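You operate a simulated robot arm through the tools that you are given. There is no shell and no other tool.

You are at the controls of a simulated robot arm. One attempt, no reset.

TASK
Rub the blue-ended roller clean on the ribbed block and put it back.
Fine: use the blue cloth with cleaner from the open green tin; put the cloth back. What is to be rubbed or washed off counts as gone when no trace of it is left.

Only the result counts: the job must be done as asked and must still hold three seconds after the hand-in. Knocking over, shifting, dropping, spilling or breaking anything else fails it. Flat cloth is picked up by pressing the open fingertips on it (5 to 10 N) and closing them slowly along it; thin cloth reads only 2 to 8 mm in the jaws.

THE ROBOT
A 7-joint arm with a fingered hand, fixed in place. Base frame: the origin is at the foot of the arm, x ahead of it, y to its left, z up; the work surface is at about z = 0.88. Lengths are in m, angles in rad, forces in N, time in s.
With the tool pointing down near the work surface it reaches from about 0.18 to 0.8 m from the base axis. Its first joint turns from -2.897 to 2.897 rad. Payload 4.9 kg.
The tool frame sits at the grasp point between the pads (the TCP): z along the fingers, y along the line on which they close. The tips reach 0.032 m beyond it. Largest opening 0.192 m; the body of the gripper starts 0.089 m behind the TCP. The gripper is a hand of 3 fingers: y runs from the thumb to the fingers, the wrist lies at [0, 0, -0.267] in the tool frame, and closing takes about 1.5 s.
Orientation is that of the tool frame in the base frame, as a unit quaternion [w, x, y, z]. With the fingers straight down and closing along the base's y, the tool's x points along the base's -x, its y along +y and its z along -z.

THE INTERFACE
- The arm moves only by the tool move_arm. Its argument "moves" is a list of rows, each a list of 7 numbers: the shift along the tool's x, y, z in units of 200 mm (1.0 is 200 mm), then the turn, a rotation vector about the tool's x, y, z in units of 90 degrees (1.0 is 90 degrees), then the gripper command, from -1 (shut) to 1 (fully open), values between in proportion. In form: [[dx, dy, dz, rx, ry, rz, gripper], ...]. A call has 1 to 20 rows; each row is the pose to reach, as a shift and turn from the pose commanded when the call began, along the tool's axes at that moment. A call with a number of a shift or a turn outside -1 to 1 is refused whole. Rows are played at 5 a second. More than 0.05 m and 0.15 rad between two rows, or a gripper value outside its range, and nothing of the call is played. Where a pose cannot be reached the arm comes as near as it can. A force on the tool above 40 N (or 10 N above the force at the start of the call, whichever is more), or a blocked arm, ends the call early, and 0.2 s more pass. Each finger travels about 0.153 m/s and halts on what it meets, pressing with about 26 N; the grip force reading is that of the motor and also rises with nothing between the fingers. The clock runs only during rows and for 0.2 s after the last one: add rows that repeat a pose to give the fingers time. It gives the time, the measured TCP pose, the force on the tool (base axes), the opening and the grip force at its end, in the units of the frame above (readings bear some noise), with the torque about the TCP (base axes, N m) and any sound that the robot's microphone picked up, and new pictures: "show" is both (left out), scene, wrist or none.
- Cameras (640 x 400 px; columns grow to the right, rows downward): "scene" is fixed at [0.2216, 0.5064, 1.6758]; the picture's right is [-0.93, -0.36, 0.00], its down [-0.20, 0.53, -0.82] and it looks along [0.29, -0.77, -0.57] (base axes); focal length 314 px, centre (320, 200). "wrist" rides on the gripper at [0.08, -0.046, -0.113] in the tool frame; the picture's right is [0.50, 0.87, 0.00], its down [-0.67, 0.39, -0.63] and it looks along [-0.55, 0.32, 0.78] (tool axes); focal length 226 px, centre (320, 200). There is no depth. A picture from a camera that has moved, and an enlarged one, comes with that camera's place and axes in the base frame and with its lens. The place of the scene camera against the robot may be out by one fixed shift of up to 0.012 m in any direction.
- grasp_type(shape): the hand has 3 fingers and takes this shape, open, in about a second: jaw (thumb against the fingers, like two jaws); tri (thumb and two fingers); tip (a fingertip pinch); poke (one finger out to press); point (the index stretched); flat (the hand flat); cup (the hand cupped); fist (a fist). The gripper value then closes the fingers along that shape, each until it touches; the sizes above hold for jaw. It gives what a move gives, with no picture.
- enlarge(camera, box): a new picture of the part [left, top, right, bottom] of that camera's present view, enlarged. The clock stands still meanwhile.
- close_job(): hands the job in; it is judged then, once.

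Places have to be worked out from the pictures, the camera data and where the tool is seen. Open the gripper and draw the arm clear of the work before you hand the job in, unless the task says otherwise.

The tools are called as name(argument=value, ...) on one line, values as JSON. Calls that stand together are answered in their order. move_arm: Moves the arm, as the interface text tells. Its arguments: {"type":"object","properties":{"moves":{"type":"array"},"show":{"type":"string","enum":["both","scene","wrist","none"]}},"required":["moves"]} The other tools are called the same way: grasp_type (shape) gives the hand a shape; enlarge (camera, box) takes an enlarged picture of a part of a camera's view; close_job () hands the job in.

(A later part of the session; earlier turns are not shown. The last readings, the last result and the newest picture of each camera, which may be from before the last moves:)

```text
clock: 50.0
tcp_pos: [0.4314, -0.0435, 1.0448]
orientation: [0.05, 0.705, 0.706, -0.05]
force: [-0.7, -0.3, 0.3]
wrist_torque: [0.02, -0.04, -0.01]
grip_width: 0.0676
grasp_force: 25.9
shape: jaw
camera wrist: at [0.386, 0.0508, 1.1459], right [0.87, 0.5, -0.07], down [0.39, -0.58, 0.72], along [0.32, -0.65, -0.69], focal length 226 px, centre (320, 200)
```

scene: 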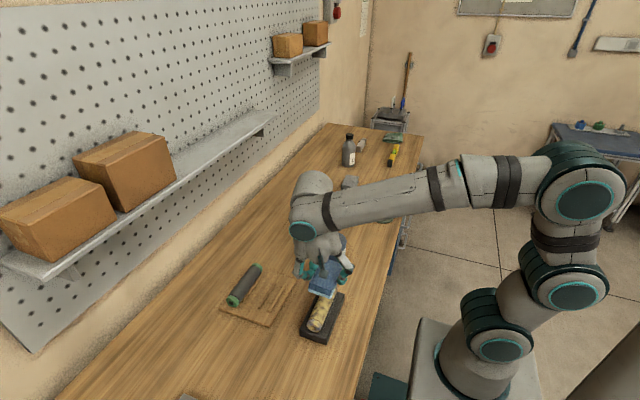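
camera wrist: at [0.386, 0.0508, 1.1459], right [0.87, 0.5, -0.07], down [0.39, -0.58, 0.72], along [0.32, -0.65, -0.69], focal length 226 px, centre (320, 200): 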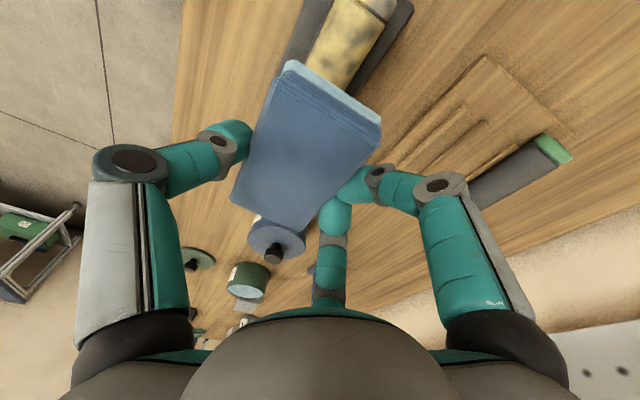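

The pad is near the roller. I'll position it over the roller's middle and descend to about 6 mm above expected contact.

move_arm(moves=[[0.04, 0, 0.05, 0, 0, 0, -0.4], [0.08, 0, 0.1, 0, 0, 0, -0.4], [0.12, 0, 0.15, 0, 0, 0, -0.4], [0.1475, 0, 0.2055, 0, 0, 0, -0.4], [0.1475, 0, 0.2055, 0, 0, 0, -0.4]])

enlarge(camera="wrist", box=[220, 0, 440, 200])

enlarge(camera="scene", box=[280, 240, 370, 350])

```text
clock: 51.2
tcp_pos: [0.4319, -0.0196, 0.9996]
orientation: [0.05, 0.705, 0.706, -0.049]
force: [0.2, -0.2, 0.1]
wrist_torque: [0.0, -0.01, 0.03]
grip_width: 0.0678
grasp_force: 26.0
shape: jaw
camera wrist: at [0.3869, 0.0749, 1.1007], right [0.87, 0.5, -0.07], down [0.39, -0.58, 0.72], along [0.32, -0.65, -0.69], focal length 226 px, centre (320, 200)
```

scene: 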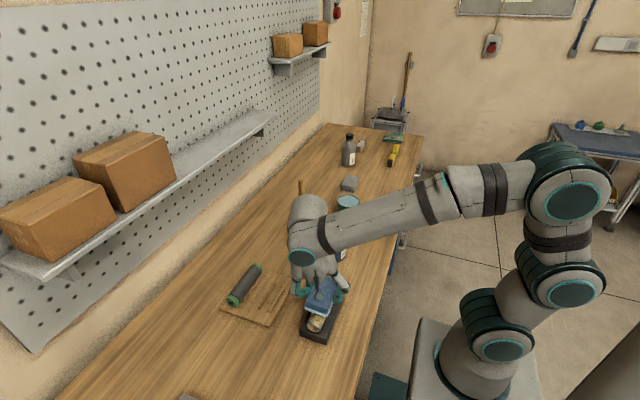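
wrist: 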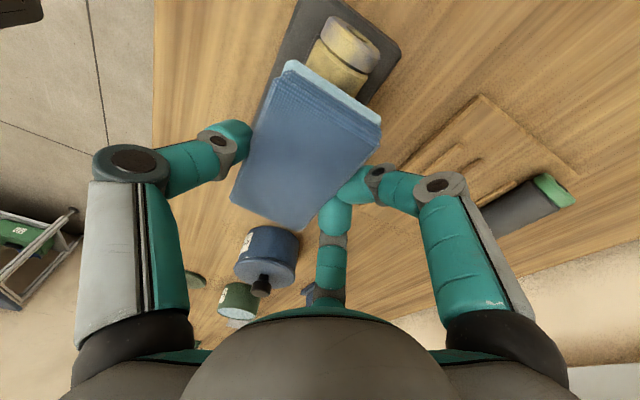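

```text
2.00 times, centred on (330, 100) of wrist
camera zoom: at [0.3869, 0.0749, 1.1007], right [0.87, 0.5, -0.07], down [0.39, -0.58, 0.72], along [0.32, -0.65, -0.69], focal length 452 px, centre (300, 400)
```

zoom: 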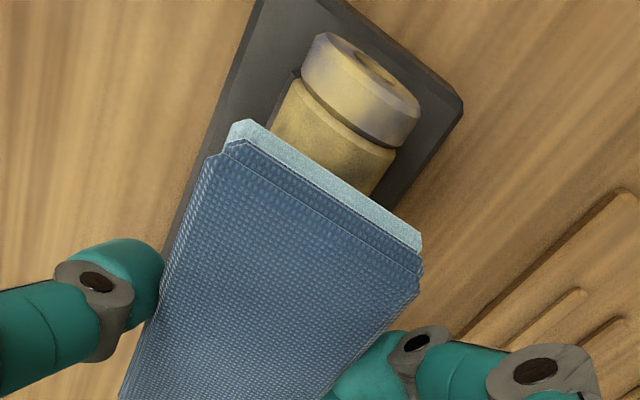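

```text
3.64 times, centred on (325, 295) of scene
camera zoom: at [0.2216, 0.5064, 1.6758], right [-0.93, -0.36, 0.0], down [-0.2, 0.53, -0.82], along [0.29, -0.77, -0.57], focal length 1142 px, centre (302, -146)
```

zoom: 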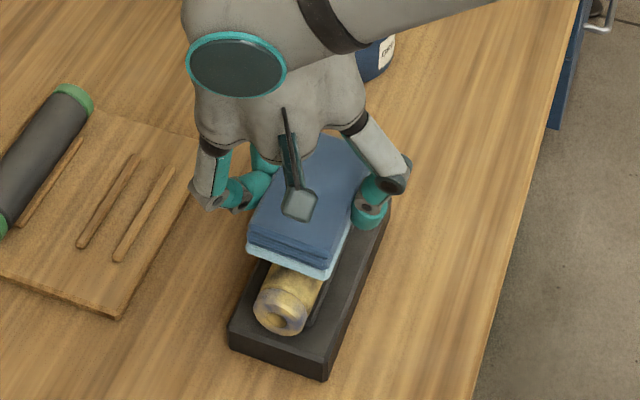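

The pad's whole bottom layer is wet and centred over the roller. I'll lower slowly to contact.

move_arm(moves=[[0.002, 0, 0.015, 0, 0, 0, -0.4], [0.004, 0, 0.03, 0, 0, 0, -0.4], [0.006, 0, 0.042, 0, 0, 0, -0.4], [0.006, 0, 0.042, 0, 0, 0, -0.4]], show="none")

```text
clock: 52.2
tcp_pos: [0.4327, -0.0183, 0.9908]
orientation: [0.05, 0.704, 0.706, -0.049]
force: [-2.6, -0.6, 15.8]
wrist_torque: [-0.13, 0.49, 0.01]
grip_width: 0.0679
grasp_force: 26.0
shape: jaw
```

Contact is made at z≈0.991 with 16 N. I'll ease off slightly and make one slow lengthwise rubbing cycle, then check the effect.

move_arm(moves=[[-0.001, 0, -0.0074, 0, 0, 0, -0.4], [0.073, 0, -0.0178, 0, 0, 0, -0.4], [0.1475, 0, -0.0283, 0, 0, 0, -0.4], [0.2218, 0, -0.0387, 0, 0, 0, -0.4], [0.1475, 0, -0.0283, 0, 0, 0, -0.4], [0.073, 0, -0.0178, 0, 0, 0, -0.4], [-0.001, 0, -0.0074, 0, 0, 0, -0.4], [-0.0753, 0, 0.003, 0, 0, 0, -0.4], [-0.1495, 0, 0.0135, 0, 0, 0, -0.4], [-0.0753, 0, 0.003, 0, 0, 0, -0.4], [-0.001, 0, -0.0074, 0, 0, 0, -0.4]])

enlarge(camera="scene", box=[280, 240, 370, 350])

enlarge(camera="wrist", box=[220, 0, 440, 200])

```text
clock: 54.6
tcp_pos: [0.4332, -0.0185, 0.9902]
orientation: [0.05, 0.706, 0.705, -0.049]
force: [-2.7, -10.6, 25.4]
wrist_torque: [-0.33, 0.79, 0.25]
grip_width: 0.069
grasp_force: 25.6
shape: jaw
camera wrist: at [0.3867, 0.0757, 1.0914], right [0.87, 0.5, -0.07], down [0.39, -0.58, 0.72], along [0.32, -0.65, -0.69], focal length 226 px, centre (320, 200)
```

scene: 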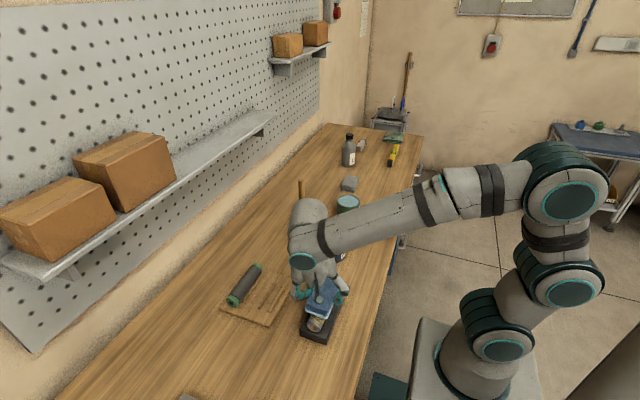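
wrist: 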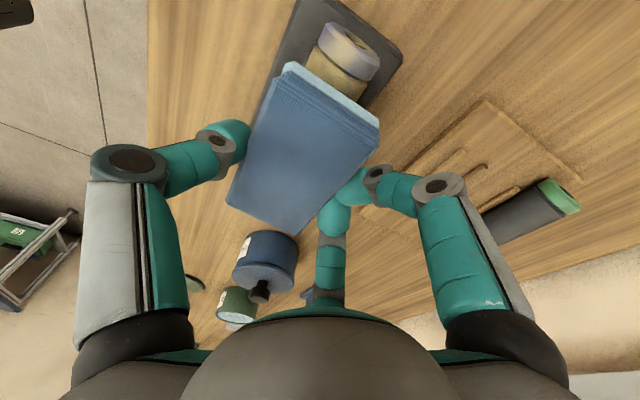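

```text
3.64 times, centred on (325, 295) of scene
camera zoom: at [0.2216, 0.5064, 1.6758], right [-0.93, -0.36, 0.0], down [-0.2, 0.53, -0.82], along [0.29, -0.77, -0.57], focal length 1142 px, centre (302, -146)
```

zoom: 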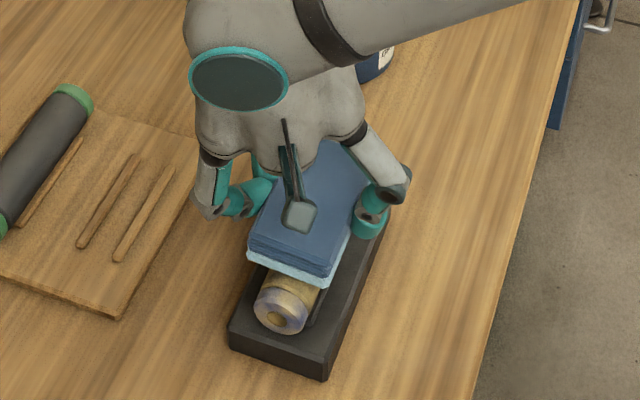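

```text
2.00 times, centred on (330, 100) of wrist
camera zoom: at [0.3867, 0.0757, 1.0914], right [0.87, 0.5, -0.07], down [0.39, -0.58, 0.72], along [0.32, -0.65, -0.69], focal length 452 px, centre (300, 400)
```

zoom: 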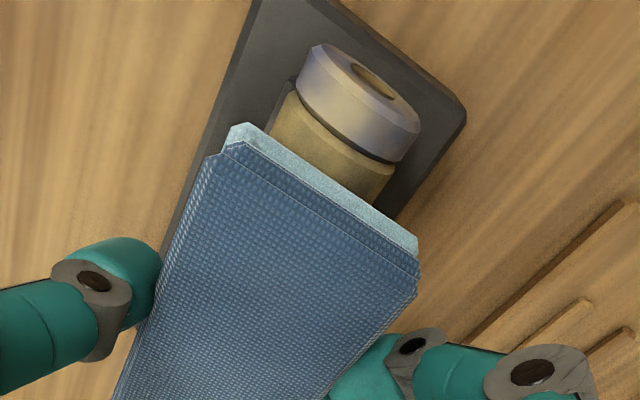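

The grime is fading and the blue is showing through. I'll relieve a little pressure and make two more rubbing cycles.

move_arm(moves=[[-0.001, 0, -0.008, 0, 0, 0, -0.4], [0.098, 0, -0.022, 0, 0, 0, -0.4], [0.197, 0, -0.036, 0, 0, 0, -0.4], [0.247, 0, -0.043, 0, 0, 0, -0.4], [0.148, 0, -0.029, 0, 0, 0, -0.4], [0.049, 0, -0.015, 0, 0, 0, -0.4], [-0.05, 0, -0.001, 0, 0, 0, -0.4], [-0.149, 0, 0.013, 0, 0, 0, -0.4], [-0.199, 0, 0.02, 0, 0, 0, -0.4], [-0.1, 0, 0.006, 0, 0, 0, -0.4], [-0.001, 0, -0.008, 0, 0, 0, -0.4], [0.098, 0, -0.022, 0, 0, 0, -0.4], [0.197, 0, -0.036, 0, 0, 0, -0.4], [0.247, 0, -0.043, 0, 0, 0, -0.4], [0.148, 0, -0.029, 0, 0, 0, -0.4], [0.049, 0, -0.015, 0, 0, 0, -0.4], [-0.05, 0, -0.001, 0, 0, 0, -0.4], [-0.149, 0, 0.013, 0, 0, 0, -0.4], [-0.1, 0, 0.006, 0, 0, 0, -0.4], [-0.001, 0, -0.008, 0, 0, 0, -0.4]])

enlarge(camera="scene", box=[280, 240, 370, 350])

enlarge(camera="wrist", box=[220, 0, 440, 200])

```text
clock: 58.8
tcp_pos: [0.4306, -0.0195, 0.9913]
orientation: [0.049, 0.705, 0.705, -0.049]
force: [-0.3, -0.5, 0.5]
wrist_torque: [-0.04, -0.03, 0.02]
grip_width: 0.0686
grasp_force: 26.2
shape: jaw
camera wrist: at [0.386, 0.0753, 1.0927], right [0.87, 0.5, -0.07], down [0.39, -0.58, 0.72], along [0.32, -0.65, -0.69], focal length 226 px, centre (320, 200)
```

scene: 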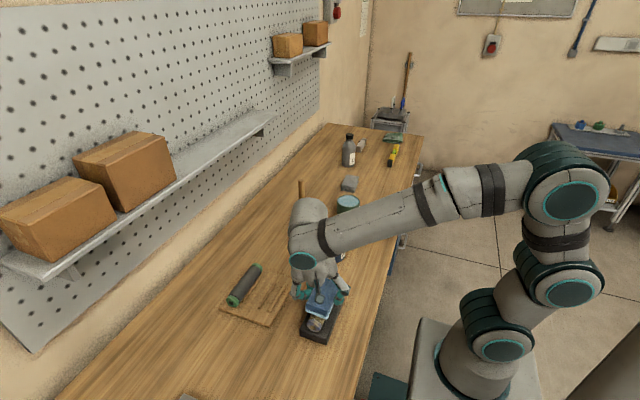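
wrist: 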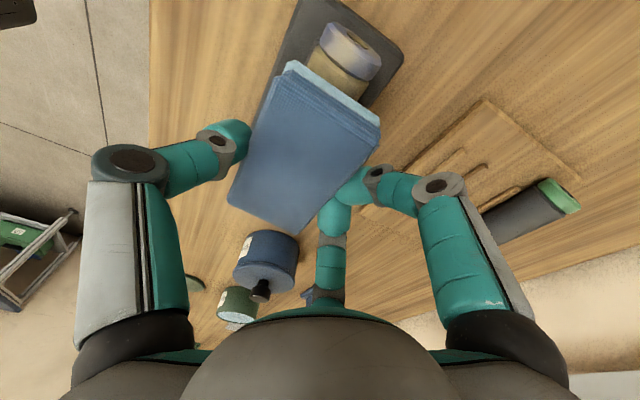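

```text
3.64 times, centred on (325, 295) of scene
camera zoom: at [0.2216, 0.5064, 1.6758], right [-0.93, -0.36, 0.0], down [-0.2, 0.53, -0.82], along [0.29, -0.77, -0.57], focal length 1142 px, centre (302, -146)
```

zoom: 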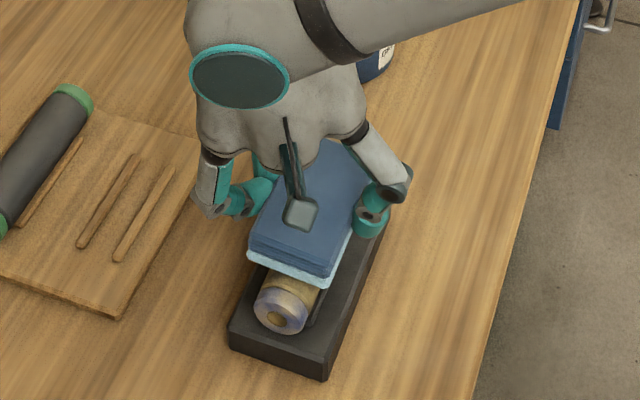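

```text
2.00 times, centred on (330, 100) of wrist
camera zoom: at [0.386, 0.0753, 1.0927], right [0.87, 0.5, -0.07], down [0.39, -0.58, 0.72], along [0.32, -0.65, -0.69], focal length 452 px, centre (300, 400)
```

zoom: 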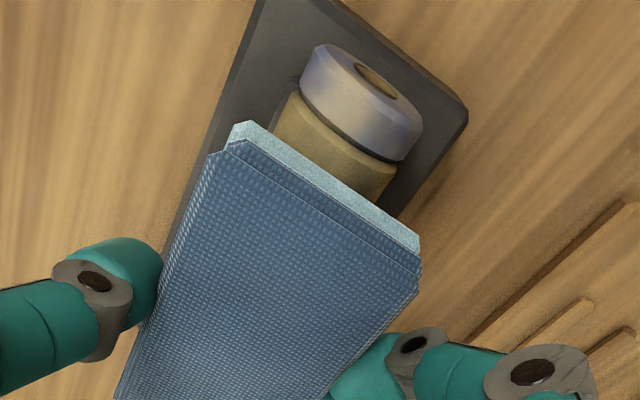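

The grime is fading further, though the pad has lost contact at this height. I'll lift and swing back to view the roller and see which parts have cleared.

move_arm(moves=[[-0.05, 0, -0.1, 0, 0, 0, -0.4], [-0.15, 0, -0.2, 0, 0, 0, -0.4], [-0.3, 0, -0.3, 0, 0, 0, -0.4], [-0.45, 0, -0.35, 0, 0, 0, -0.4], [-0.6, 0, -0.35, 0, 0, 0, -0.4], [-0.6, 0, -0.35, 0, 0, 0, -0.4]])

enlarge(camera="scene", box=[290, 260, 360, 350])

enlarge(camera="wrist", box=[240, 0, 440, 140])

```text
clock: 60.2
tcp_pos: [0.4327, -0.1313, 1.0785]
orientation: [0.05, 0.705, 0.706, -0.049]
force: [-0.2, 0.0, 0.4]
wrist_torque: [0.02, -0.01, 0.01]
grip_width: 0.0687
grasp_force: 26.2
shape: jaw
camera wrist: at [0.3873, -0.0366, 1.179], right [0.87, 0.5, -0.07], down [0.39, -0.58, 0.72], along [0.32, -0.65, -0.69], focal length 226 px, centre (320, 200)
```

scene: 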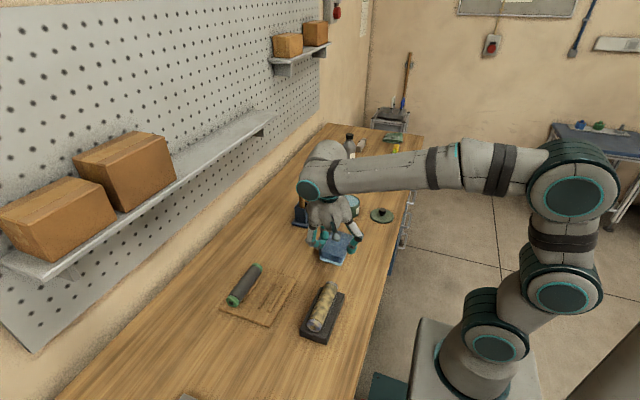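
wrist: 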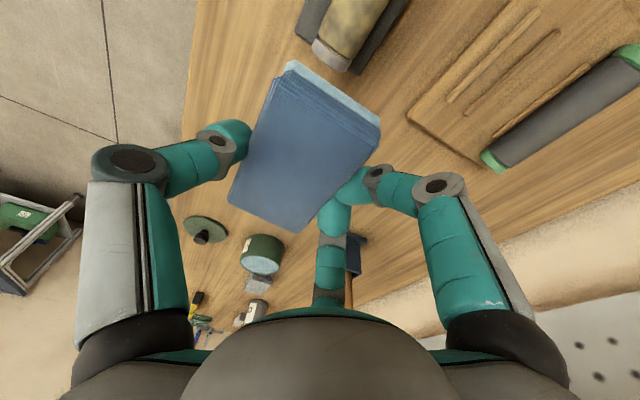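

```text
4.44 times, centred on (325, 305) of scene
camera zoom: at [0.2216, 0.5064, 1.6758], right [-0.93, -0.36, 0.0], down [-0.2, 0.53, -0.82], along [0.29, -0.77, -0.57], focal length 1395 px, centre (298, -267)
```

zoom: 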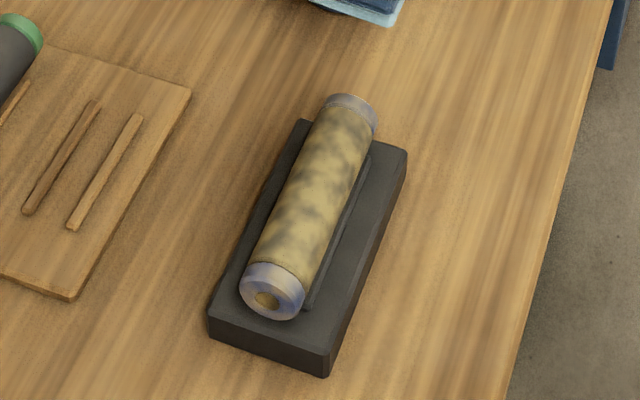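

```text
2.86 times, centred on (340, 70) of wrist
camera zoom: at [0.3873, -0.0366, 1.179], right [0.87, 0.5, -0.07], down [0.39, -0.58, 0.72], along [0.32, -0.65, -0.69], focal length 646 px, centre (263, 571)
```

zoom: 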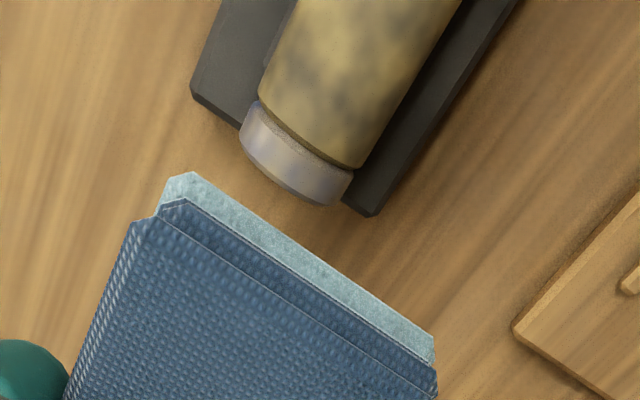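

The roller has not moved on the block and the grime is thinner, especially on the caps, but the body still shows plenty. I'll go back and rub more, controlling pressure better.

move_arm(moves=[[0.15, 0, 0.02, 0, 0, 0, -0.4], [0.3, 0, 0.06, 0, 0, 0, -0.4], [0.45, 0, 0.14, 0, 0, 0, -0.4], [0.57, 0, 0.24, 0, 0, 0, -0.4], [0.609, 0, 0.336, 0, 0, 0, -0.4], [0.611, 0, 0.35, 0, 0, 0, -0.4], [0.612, 0, 0.36, 0, 0, 0, -0.4], [0.612, 0, 0.36, 0, 0, 0, -0.4]], show="none")

```text
clock: 62.0
tcp_pos: [0.4317, -0.018, 0.9911]
orientation: [0.05, 0.705, 0.705, -0.049]
force: [-4.2, 2.1, 12.6]
wrist_torque: [-0.07, 0.53, -0.11]
grip_width: 0.0685
grasp_force: 25.8
shape: jaw
```

Contact is at 12.6 N. I'll rub with two longer cycles at this height.

move_arm(moves=[[0.074, 0, -0.0104, 0, 0, 0, -0.4], [0.148, 0, -0.0208, 0, 0, 0, -0.4], [0.222, 0, -0.0312, 0, 0, 0, -0.4], [0.148, 0, -0.0208, 0, 0, 0, -0.4], [0.074, 0, -0.0104, 0, 0, 0, -0.4], [0, 0, 0, 0, 0, 0, -0.4], [-0.074, 0, 0.0104, 0, 0, 0, -0.4], [-0.148, 0, 0.0208, 0, 0, 0, -0.4], [-0.222, 0, 0.0312, 0, 0, 0, -0.4], [-0.148, 0, 0.0208, 0, 0, 0, -0.4], [-0.074, 0, 0.0104, 0, 0, 0, -0.4], [0, 0, 0, 0, 0, 0, -0.4], [0.074, 0, -0.0104, 0, 0, 0, -0.4], [0.148, 0, -0.0208, 0, 0, 0, -0.4], [0.222, 0, -0.0312, 0, 0, 0, -0.4], [0.148, 0, -0.0208, 0, 0, 0, -0.4], [0.074, 0, -0.0104, 0, 0, 0, -0.4], [0, 0, 0, 0, 0, 0, -0.4]])

enlarge(camera="scene", box=[290, 260, 360, 350])

enlarge(camera="wrist", box=[220, 0, 440, 200])

```text
clock: 65.8
tcp_pos: [0.4316, -0.0175, 0.9917]
orientation: [0.05, 0.706, 0.705, -0.048]
force: [0.4, 2.8, 4.1]
wrist_torque: [0.08, 0.15, -0.08]
grip_width: 0.0686
grasp_force: 25.8
shape: jaw
camera wrist: at [0.3862, 0.0766, 1.0924], right [0.87, 0.5, -0.07], down [0.39, -0.58, 0.72], along [0.32, -0.65, -0.69], focal length 226 px, centre (320, 200)
```

scene: 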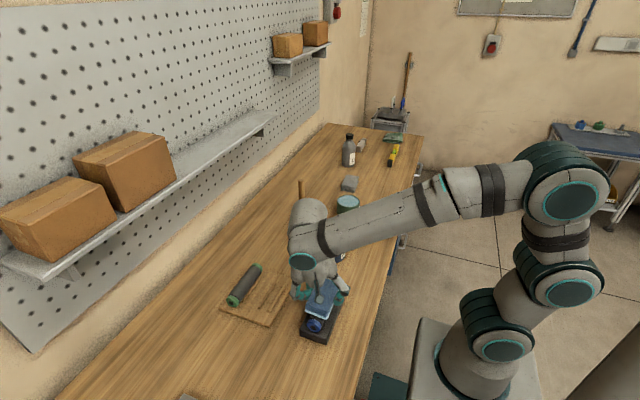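
wrist: 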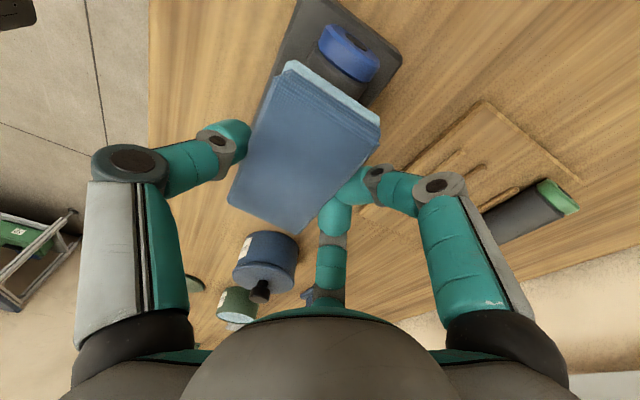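

```text
4.44 times, centred on (325, 305) of scene
camera zoom: at [0.2216, 0.5064, 1.6758], right [-0.93, -0.36, 0.0], down [-0.2, 0.53, -0.82], along [0.29, -0.77, -0.57], focal length 1395 px, centre (298, -267)
```

zoom: 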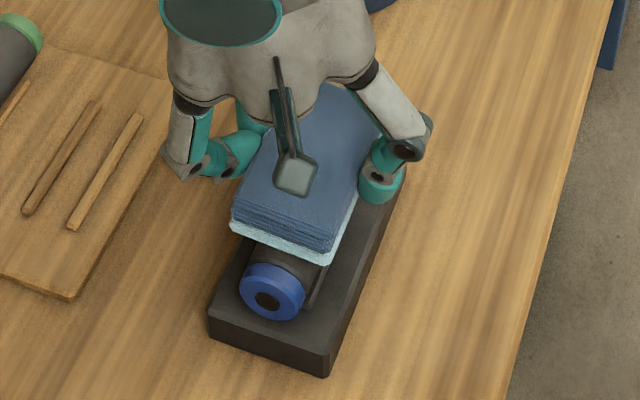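

```text
2.00 times, centred on (330, 100) of wrist
camera zoom: at [0.3862, 0.0766, 1.0924], right [0.87, 0.5, -0.07], down [0.39, -0.58, 0.72], along [0.32, -0.65, -0.69], focal length 452 px, centre (300, 400)
```

zoom: 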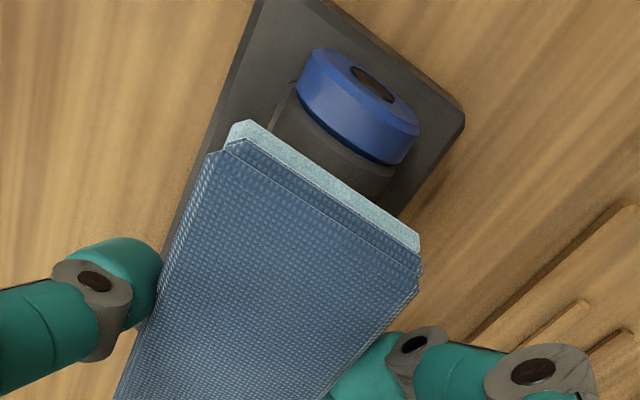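

The roller now shows clean blue ends and a dark body. I'll lift the pad and inspect the whole roller for any trace.

move_arm(moves=[[-0.05, 0, -0.1, 0, 0, 0, -0.4], [-0.15, 0, -0.2, 0, 0, 0, -0.4], [-0.3, 0, -0.3, 0, 0, 0, -0.4], [-0.45, 0, -0.35, 0, 0, 0, -0.4], [-0.6, 0, -0.35, 0, 0, 0, -0.4], [-0.6, 0, -0.35, 0, 0, 0, -0.4]])

enlarge(camera="scene", box=[300, 265, 350, 345])

enlarge(camera="wrist", box=[240, 0, 440, 140])

```text
clock: 67.2
tcp_pos: [0.432, -0.1275, 1.0747]
orientation: [0.049, 0.705, 0.706, -0.049]
force: [0.3, -0.2, -0.8]
wrist_torque: [0.0, -0.01, 0.01]
grip_width: 0.0686
grasp_force: 26.1
shape: jaw
camera wrist: at [0.3878, -0.0332, 1.1761], right [0.87, 0.5, -0.07], down [0.39, -0.58, 0.72], along [0.32, -0.65, -0.69], focal length 226 px, centre (320, 200)
```

scene: 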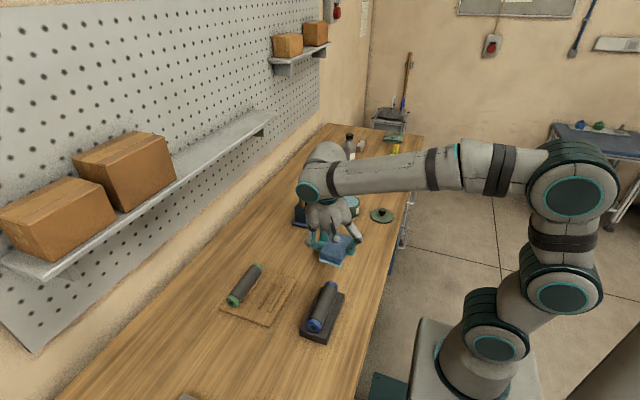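
wrist: 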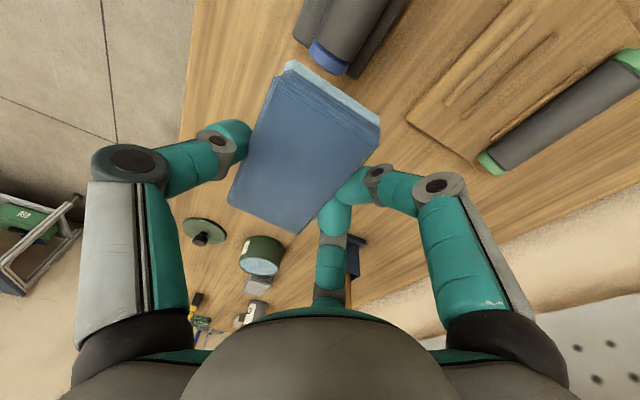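

```text
5.00 times, centred on (325, 305) of scene
camera zoom: at [0.2216, 0.5064, 1.6758], right [-0.93, -0.36, 0.0], down [-0.2, 0.53, -0.82], along [0.29, -0.77, -0.57], focal length 1570 px, centre (295, -325)
```

zoom: 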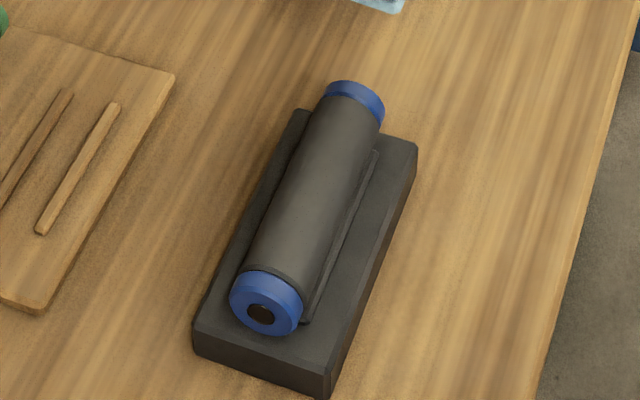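

```text
2.86 times, centred on (340, 70) of wrist
camera zoom: at [0.3878, -0.0332, 1.1761], right [0.87, 0.5, -0.07], down [0.39, -0.58, 0.72], along [0.32, -0.65, -0.69], focal length 646 px, centre (263, 571)
```

zoom: 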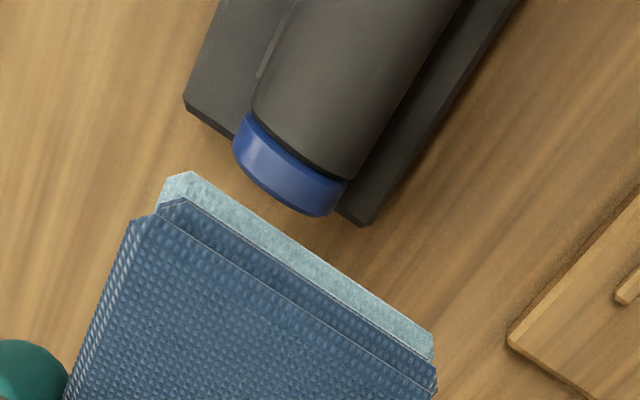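

The roller looks clean, but its body has a slightly warm tint; I'll compare it closely with the clean green-ended roller.

enlarge(camera="scene", box=[300, 275, 345, 335])

enlarge(camera="scene", box=[220, 255, 270, 315])

enlarge(camera="wrist", box=[280, 0, 420, 90])

enlarge(camera="wrist", box=[460, 40, 640, 180])

```text
6.67 times, centred on (322, 305) of scene
camera zoom: at [0.2216, 0.5064, 1.6758], right [-0.93, -0.36, 0.0], down [-0.2, 0.53, -0.82], along [0.29, -0.77, -0.57], focal length 2093 px, centre (303, -500)
```

zoom: 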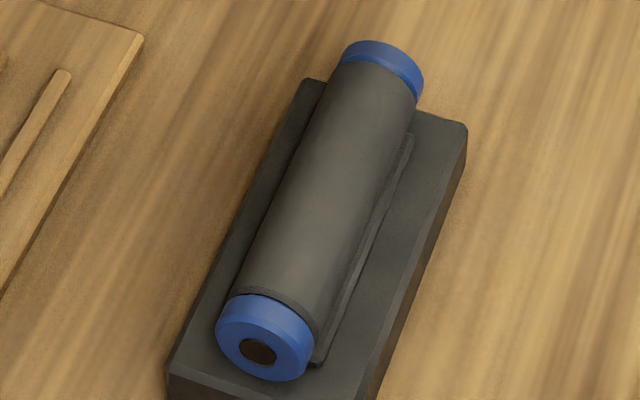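

```text
6.67 times, centred on (245, 285) of scene
camera zoom: at [0.2216, 0.5064, 1.6758], right [-0.93, -0.36, 0.0], down [-0.2, 0.53, -0.82], along [0.29, -0.77, -0.57], focal length 2093 px, centre (820, -367)
```

zoom: 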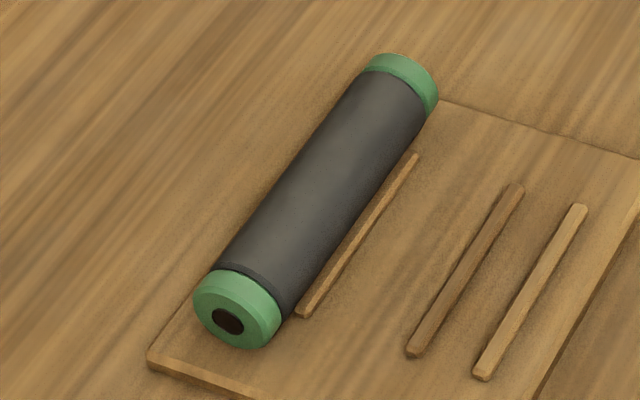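

```text
4.44 times, centred on (350, 45) of wrist
camera zoom: at [0.3878, -0.0332, 1.1761], right [0.87, 0.5, -0.07], down [0.39, -0.58, 0.72], along [0.32, -0.65, -0.69], focal length 1005 px, centre (187, 889)
```

zoom: 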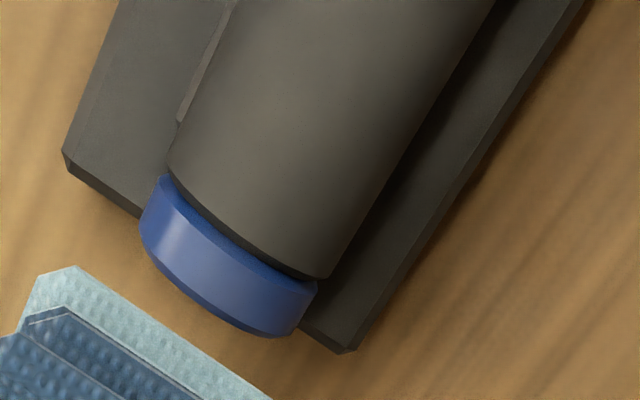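

```text
2.86 times, centred on (550, 110) of wrist
camera zoom: at [0.3878, -0.0332, 1.1761], right [0.87, 0.5, -0.07], down [0.39, -0.58, 0.72], along [0.32, -0.65, -0.69], focal length 646 px, centre (-337, 457)
```

zoom: 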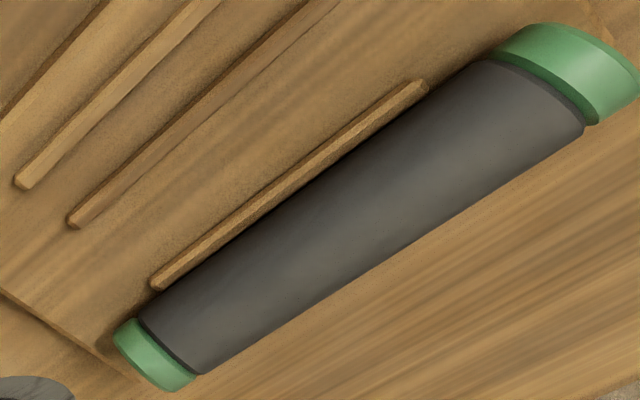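

The body looks slightly warmer than the green-ended roller's, so a faint film may remain. I'll make another rubbing pass to be safe and compare again.

move_arm(moves=[[0.15, 0, 0.02, 0, 0, 0, -0.4], [0.3, 0, 0.06, 0, 0, 0, -0.4], [0.44, 0, 0.13, 0, 0, 0, -0.4], [0.55, 0, 0.22, 0, 0, 0, -0.4], [0.59, 0, 0.31, 0, 0, 0, -0.4], [0.591, 0, 0.328, 0, 0, 0, -0.4], [0.592, 0, 0.342, 0, 0, 0, -0.4], [0.592, 0, 0.342, 0, 0, 0, -0.4]], show="none")

```text
clock: 69.0
tcp_pos: [0.4318, -0.0193, 0.9914]
orientation: [0.049, 0.705, 0.705, -0.05]
force: [-0.1, 0.5, 0.9]
wrist_torque: [0.02, 0.06, 0.0]
grip_width: 0.0688
grasp_force: 25.8
shape: jaw
```

Barely touching at z≈0.991; I'll press about 3 mm lower while stroking along the roller.

move_arm(moves=[[0.001, 0, 0.008, 0, 0, 0, -0.4], [0.002, 0, 0.014, 0, 0, 0, -0.4], [0.076, 0, 0.0036, 0, 0, 0, -0.4], [0.15, 0, -0.0068, 0, 0, 0, -0.4], [0.224, 0, -0.0172, 0, 0, 0, -0.4], [0.15, 0, -0.0068, 0, 0, 0, -0.4], [0.076, 0, 0.0036, 0, 0, 0, -0.4], [0.002, 0, 0.014, 0, 0, 0, -0.4], [-0.072, 0, 0.0244, 0, 0, 0, -0.4], [-0.146, 0, 0.0348, 0, 0, 0, -0.4], [-0.22, 0, 0.0452, 0, 0, 0, -0.4], [-0.146, 0, 0.0348, 0, 0, 0, -0.4], [-0.072, 0, 0.0244, 0, 0, 0, -0.4], [0.002, 0, 0.014, 0, 0, 0, -0.4], [0.076, 0, 0.0036, 0, 0, 0, -0.4], [0.15, 0, -0.0068, 0, 0, 0, -0.4], [0.076, 0, 0.0036, 0, 0, 0, -0.4], [0.002, 0, 0.014, 0, 0, 0, -0.4], [-0.072, 0, 0.0244, 0, 0, 0, -0.4], [-0.02, 0, 0.015, 0, 0, 0, -0.4]])

enlarge(camera="wrist", box=[220, 0, 440, 200])

```text
clock: 73.2
tcp_pos: [0.4321, -0.024, 0.9892]
orientation: [0.049, 0.705, 0.706, -0.05]
force: [0.1, -2.3, 1.8]
wrist_torque: [-0.11, 0.05, 0.04]
grip_width: 0.0695
grasp_force: 25.7
shape: jaw
camera wrist: at [0.3867, 0.0697, 1.0899], right [0.87, 0.5, -0.07], down [0.39, -0.58, 0.72], along [0.32, -0.65, -0.69], focal length 226 px, centre (320, 200)
```

scene: 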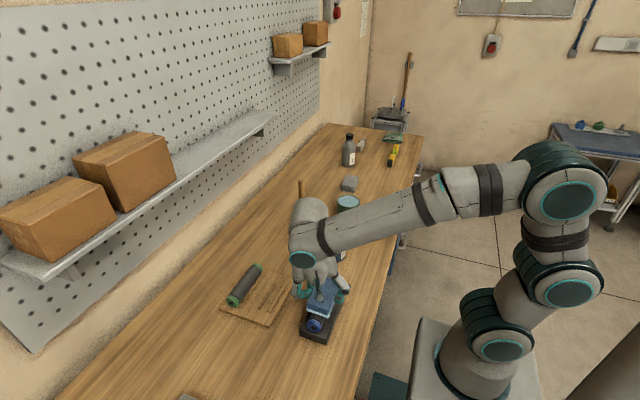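
wrist: 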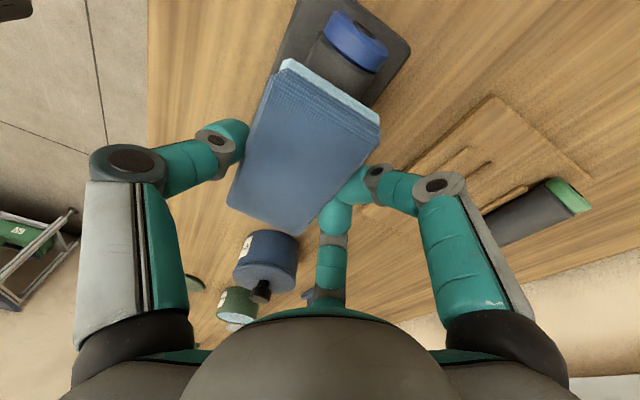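

```text
2.00 times, centred on (330, 100) of wrist
camera zoom: at [0.3867, 0.0697, 1.0899], right [0.87, 0.5, -0.07], down [0.39, -0.58, 0.72], along [0.32, -0.65, -0.69], focal length 452 px, centre (300, 400)
```

zoom: 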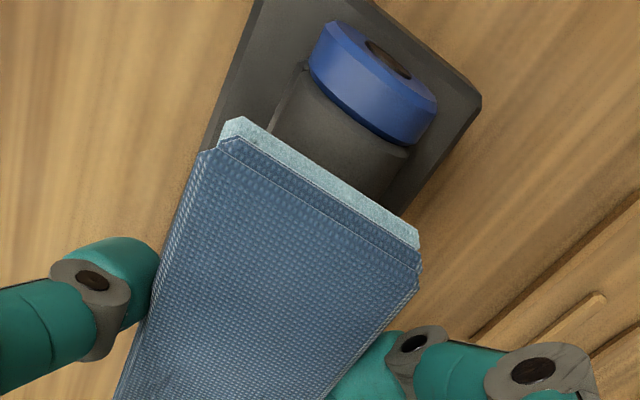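

I'll lift the pad away again and compare the roller's colour and position.

move_arm(moves=[[-0.05, 0, -0.1, 0, 0, 0, -0.4], [-0.15, 0, -0.2, 0, 0, 0, -0.4], [-0.3, 0, -0.3, 0, 0, 0, -0.4], [-0.45, 0, -0.35, 0, 0, 0, -0.4], [-0.58, 0, -0.35, 0, 0, 0, -0.4], [-0.58, 0, -0.35, 0, 0, 0, -0.4]], show="wrist")

enlarge(camera="scene", box=[300, 275, 345, 335])

enlarge(camera="wrist", box=[280, 0, 420, 90])

enlarge(camera="scene", box=[200, 160, 420, 360])

```text
clock: 74.6
tcp_pos: [0.4317, -0.1266, 1.0758]
orientation: [0.048, 0.705, 0.706, -0.049]
force: [0.9, -0.2, -0.3]
wrist_torque: [-0.02, -0.03, 0.01]
grip_width: 0.0694
grasp_force: 25.6
shape: jaw
camera wrist: at [0.3859, -0.0334, 1.1764], right [0.87, 0.5, -0.07], down [0.39, -0.58, 0.72], along [0.32, -0.65, -0.69], focal length 226 px, centre (320, 200)
```

wrist: 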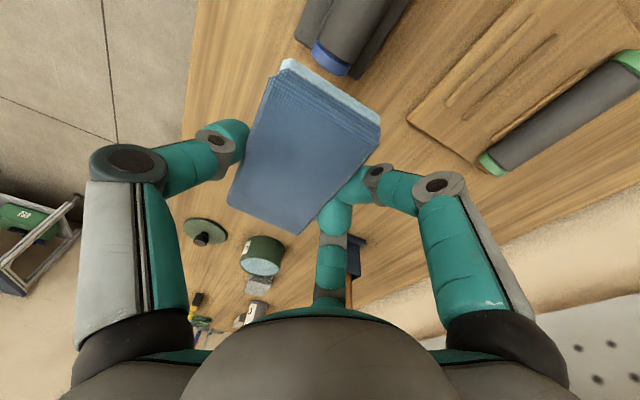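

```text
6.67 times, centred on (322, 305) of scene
camera zoom: at [0.2216, 0.5064, 1.6758], right [-0.93, -0.36, 0.0], down [-0.2, 0.53, -0.82], along [0.29, -0.77, -0.57], focal length 2093 px, centre (303, -500)
```

zoom: 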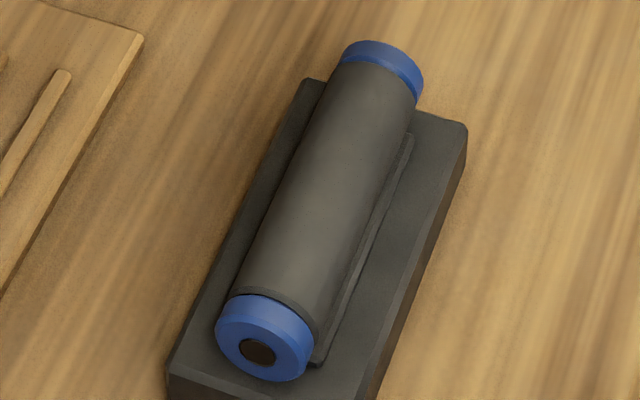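

```text
4.44 times, centred on (350, 45) of wrist
camera zoom: at [0.3859, -0.0334, 1.1764], right [0.87, 0.5, -0.07], down [0.39, -0.58, 0.72], along [0.32, -0.65, -0.69], focal length 1005 px, centre (187, 889)
```

zoom: 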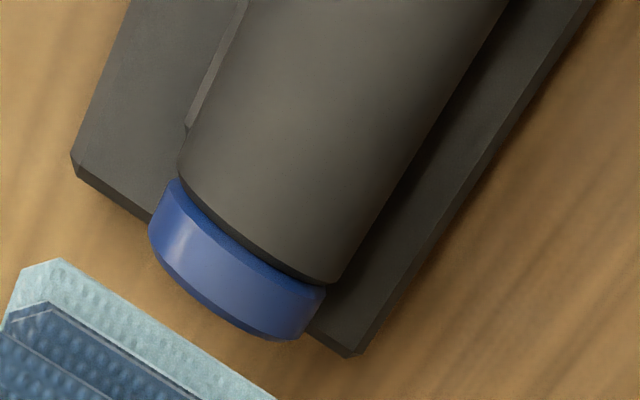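

```text
2.00 times, centred on (310, 260) of scene
camera zoom: at [0.2216, 0.5064, 1.6758], right [-0.93, -0.36, 0.0], down [-0.2, 0.53, -0.82], along [0.29, -0.77, -0.57], focal length 628 px, centre (340, 80)
```

zoom: 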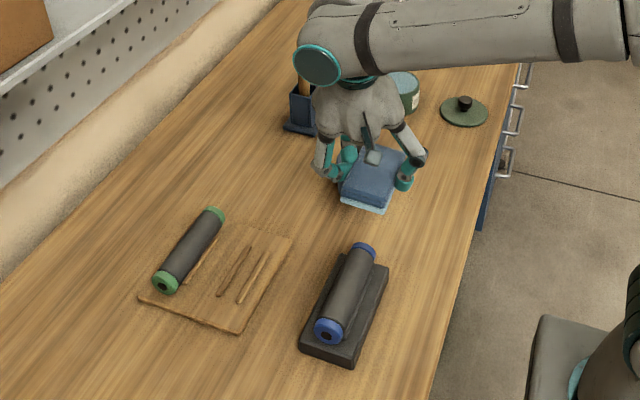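

The colour is unchanged, so that is the roller's own dark material: it is clean, and it has not moved. Now I'll carry the cloth back toward its original spot, passing above the blue tin.

move_arm(moves=[[-0.13, 0.02, -0.02, 0, 0, 0, -0.4], [-0.26, 0.04, -0.02, 0, 0, 0, -0.4], [-0.39, 0.06, -0.02, 0, 0, 0, -0.4], [-0.52, 0.08, -0.02, 0, 0, 0, -0.4], [-0.65, 0.1, -0.01, 0, 0, 0, -0.4], [-0.78, 0.12, 0, 0, 0, 0, -0.4], [-0.9225, 0.14, 0.0085, 0, 0, 0, -0.4]], show="none")

move_arm(moves=[[-0.15, 0.01, 0.02, 0, 0, 0, -0.4], [-0.3, 0.02, 0.04, 0, 0, 0, -0.4], [-0.45, 0.03, 0.06, 0, 0, 0, -0.4], [-0.6, 0.04, 0.08, 0, 0, 0, -0.4], [-0.75, 0.05, 0.1, 0, 0, 0, -0.4], [-0.891, 0.05, 0.125, 0, 0, 0, -0.4]], show="none")

move_arm(moves=[[-0.1, -0.02, 0.06, 0, 0, 0, -0.4], [-0.2, -0.04, 0.13, 0, 0, 0, -0.4], [-0.3, -0.06, 0.2, 0, 0, 0, -0.4], [-0.4, -0.07, 0.27, 0, 0, 0, -0.4], [-0.5, -0.085, 0.35, 0, 0, 0, -0.4], [-0.595, -0.1, 0.437, 0, 0, 0, -0.4], [-0.595, -0.1, 0.437, 0, 0, 0, -0.4]])

```text
clock: 76.2
tcp_pos: [0.4614, -0.3116, 1.1005]
orientation: [0.05, 0.705, 0.706, -0.049]
force: [0.5, -0.1, -0.6]
wrist_torque: [0.02, -0.02, 0.01]
grip_width: 0.0694
grasp_force: 26.2
shape: jaw
```

```text
clock: 77.6
tcp_pos: [0.47, -0.4924, 1.0996]
orientation: [0.049, 0.705, 0.706, -0.05]
force: [-1.1, -0.1, -0.6]
wrist_torque: [0.0, 0.01, -0.04]
grip_width: 0.0691
grasp_force: 26.0
shape: jaw
```

```text
clock: 79.2
tcp_pos: [0.4519, -0.623, 1.031]
orientation: [0.05, 0.704, 0.706, -0.049]
force: [0.0, 1.0, -1.1]
wrist_torque: [0.04, -0.02, 0.0]
grip_width: 0.0691
grasp_force: 26.1
shape: jaw
camera wrist: at [0.4068, -0.5282, 1.1312], right [0.87, 0.5, -0.07], down [0.39, -0.58, 0.72], along [0.32, -0.65, -0.69], focal length 226 px, centre (320, 200)
```

scene: 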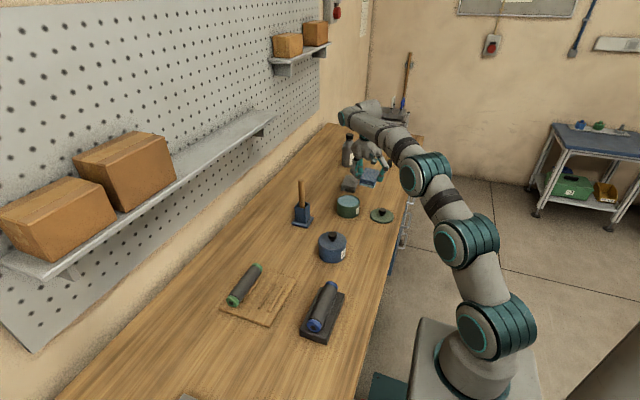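
wrist: 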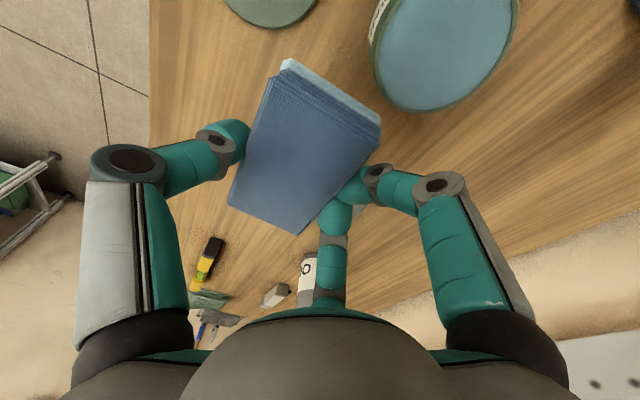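

I'll check precisely how the cloth sits in the hand now, so I can put it back squarely.

enlarge(camera="wrist", box=[220, 40, 420, 240])

```text
2.00 times, centred on (320, 140) of wrist
camera zoom: at [0.4068, -0.5282, 1.1312], right [0.87, 0.5, -0.07], down [0.39, -0.58, 0.72], along [0.32, -0.65, -0.69], focal length 452 px, centre (320, 320)
```

zoom: 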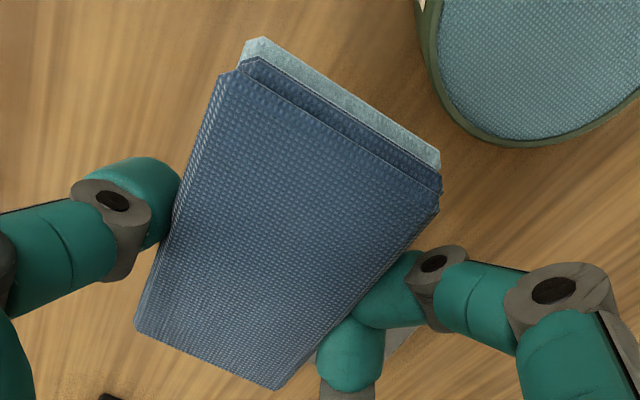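

The cloth sits unchanged in the hand (centre at tool y≈-0.019). I'll descend diagonally to just above its original spot.

move_arm(moves=[[-0.06, -0.02, 0.06, 0, 0, 0, -0.4], [-0.12, -0.04, 0.12, 0, 0, 0, -0.4], [-0.18, -0.06, 0.18, 0, 0, 0, -0.4], [-0.24, -0.08, 0.25, 0, 0, 0, -0.4], [-0.3, -0.1, 0.32, 0, 0, 0, -0.4], [-0.335, -0.105, 0.38, 0, 0, 0, -0.4], [-0.335, -0.105, 0.38, 0, 0, 0, -0.4]])

enlarge(camera="scene", box=[335, 140, 415, 210])

```text
clock: 80.8
tcp_pos: [0.4303, -0.6992, 0.9631]
orientation: [0.049, 0.705, 0.706, -0.048]
force: [-0.3, -0.1, -0.6]
wrist_torque: [0.01, -0.02, -0.01]
grip_width: 0.0694
grasp_force: 26.3
shape: jaw
camera wrist: at [0.3848, -0.6051, 1.0651], right [0.87, 0.5, -0.07], down [0.39, -0.58, 0.72], along [0.32, -0.65, -0.69], focal length 226 px, centre (320, 200)
```

scene: 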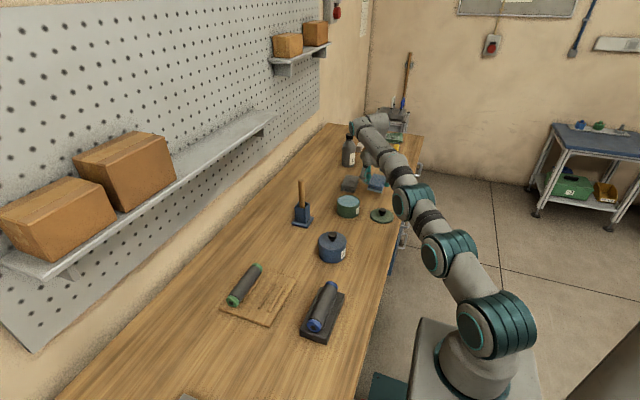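
wrist: 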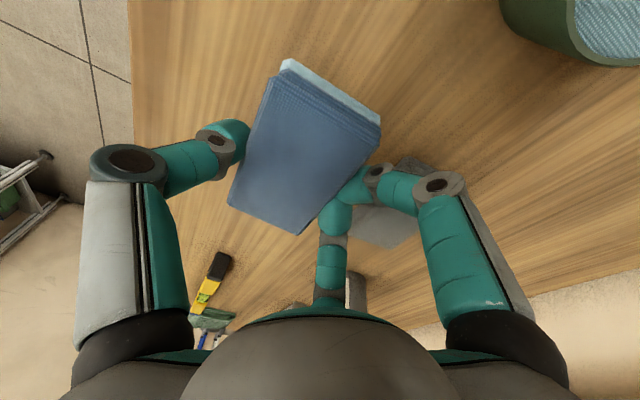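

```text
5.71 times, centred on (375, 175) of scene
camera zoom: at [0.2216, 0.5064, 1.6758], right [-0.93, -0.36, 0.0], down [-0.2, 0.53, -0.82], along [0.29, -0.77, -0.57], focal length 1794 px, centre (6, 343)
```

zoom: 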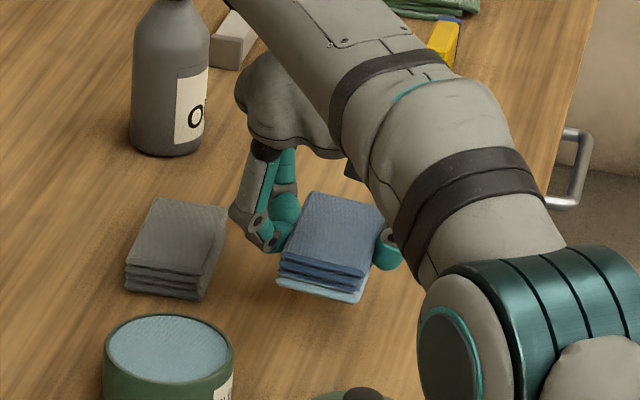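

I'll lower the cloth gently until it meets the table at its original position.

move_arm(moves=[[-0.005, 0.002, 0.05, 0, 0, 0, -0.4], [-0.01, 0.003, 0.1, 0, 0, 0, -0.4], [-0.014, 0.0035, 0.145, 0, 0, 0, -0.4], [-0.016, 0.0035, 0.1845, 0, 0, 0, -0.4], [-0.0155, 0.0035, 0.192, 0, 0, 0, -0.4], [-0.015, 0.0035, 0.2, 0, 0, 0, -0.4], [-0.015, 0.0035, 0.2, 0, 0, 0, -0.4]], show="wrist")

enlarge(camera="scene", box=[345, 160, 405, 210])

```text
clock: 82.4
tcp_pos: [0.4301, -0.7075, 0.9228]
orientation: [0.049, 0.705, 0.706, -0.05]
force: [-0.7, -0.3, -0.8]
wrist_torque: [0.0, 0.01, 0.01]
grip_width: 0.0693
grasp_force: 25.5
shape: jaw
camera wrist: at [0.3849, -0.6126, 1.0242], right [0.87, 0.5, -0.07], down [0.39, -0.58, 0.72], along [0.32, -0.65, -0.69], focal length 226 px, centre (320, 200)
```

wrist: 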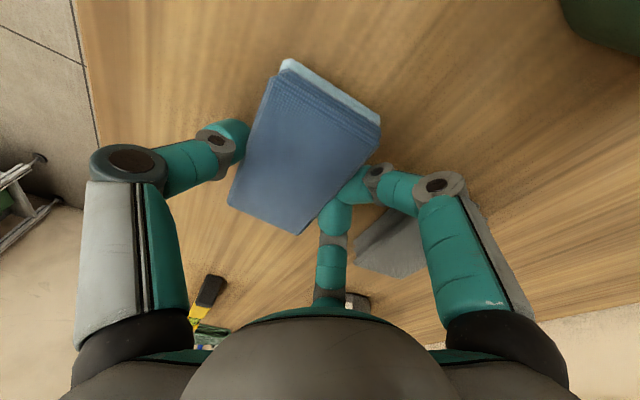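

```text
8.00 times, centred on (375, 185) of scene
camera zoom: at [0.2216, 0.5064, 1.6758], right [-0.93, -0.36, 0.0], down [-0.2, 0.53, -0.82], along [0.29, -0.77, -0.57], focal length 2512 px, centre (-120, 320)
```

zoom: 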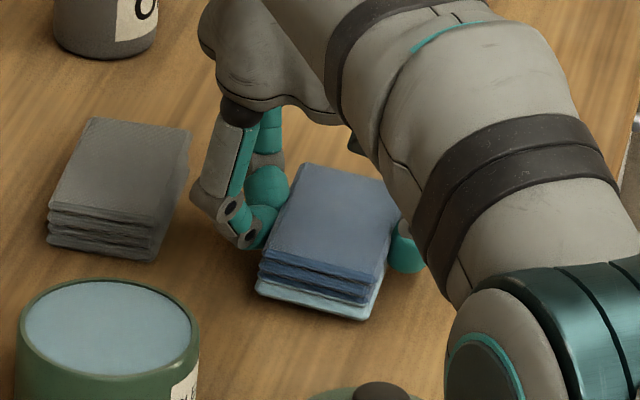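

No contact yet; the pad is still a few millimetres up. I'll lower a little further in fine steps.

move_arm(moves=[[0.001, 0, 0.005, 0, 0, 0, -0.4], [0.002, 0, 0.01, 0, 0, 0, -0.4], [0.002, 0, 0.015, 0, 0, 0, -0.4], [0.002, 0, 0.015, 0, 0, 0, -0.4]], show="none")

```text
clock: 83.4
tcp_pos: [0.4311, -0.7066, 0.922]
orientation: [0.05, 0.705, 0.706, -0.049]
force: [-0.9, -0.2, -0.5]
wrist_torque: [0.03, -0.02, 0.01]
grip_width: 0.0693
grasp_force: 25.8
shape: jaw
```

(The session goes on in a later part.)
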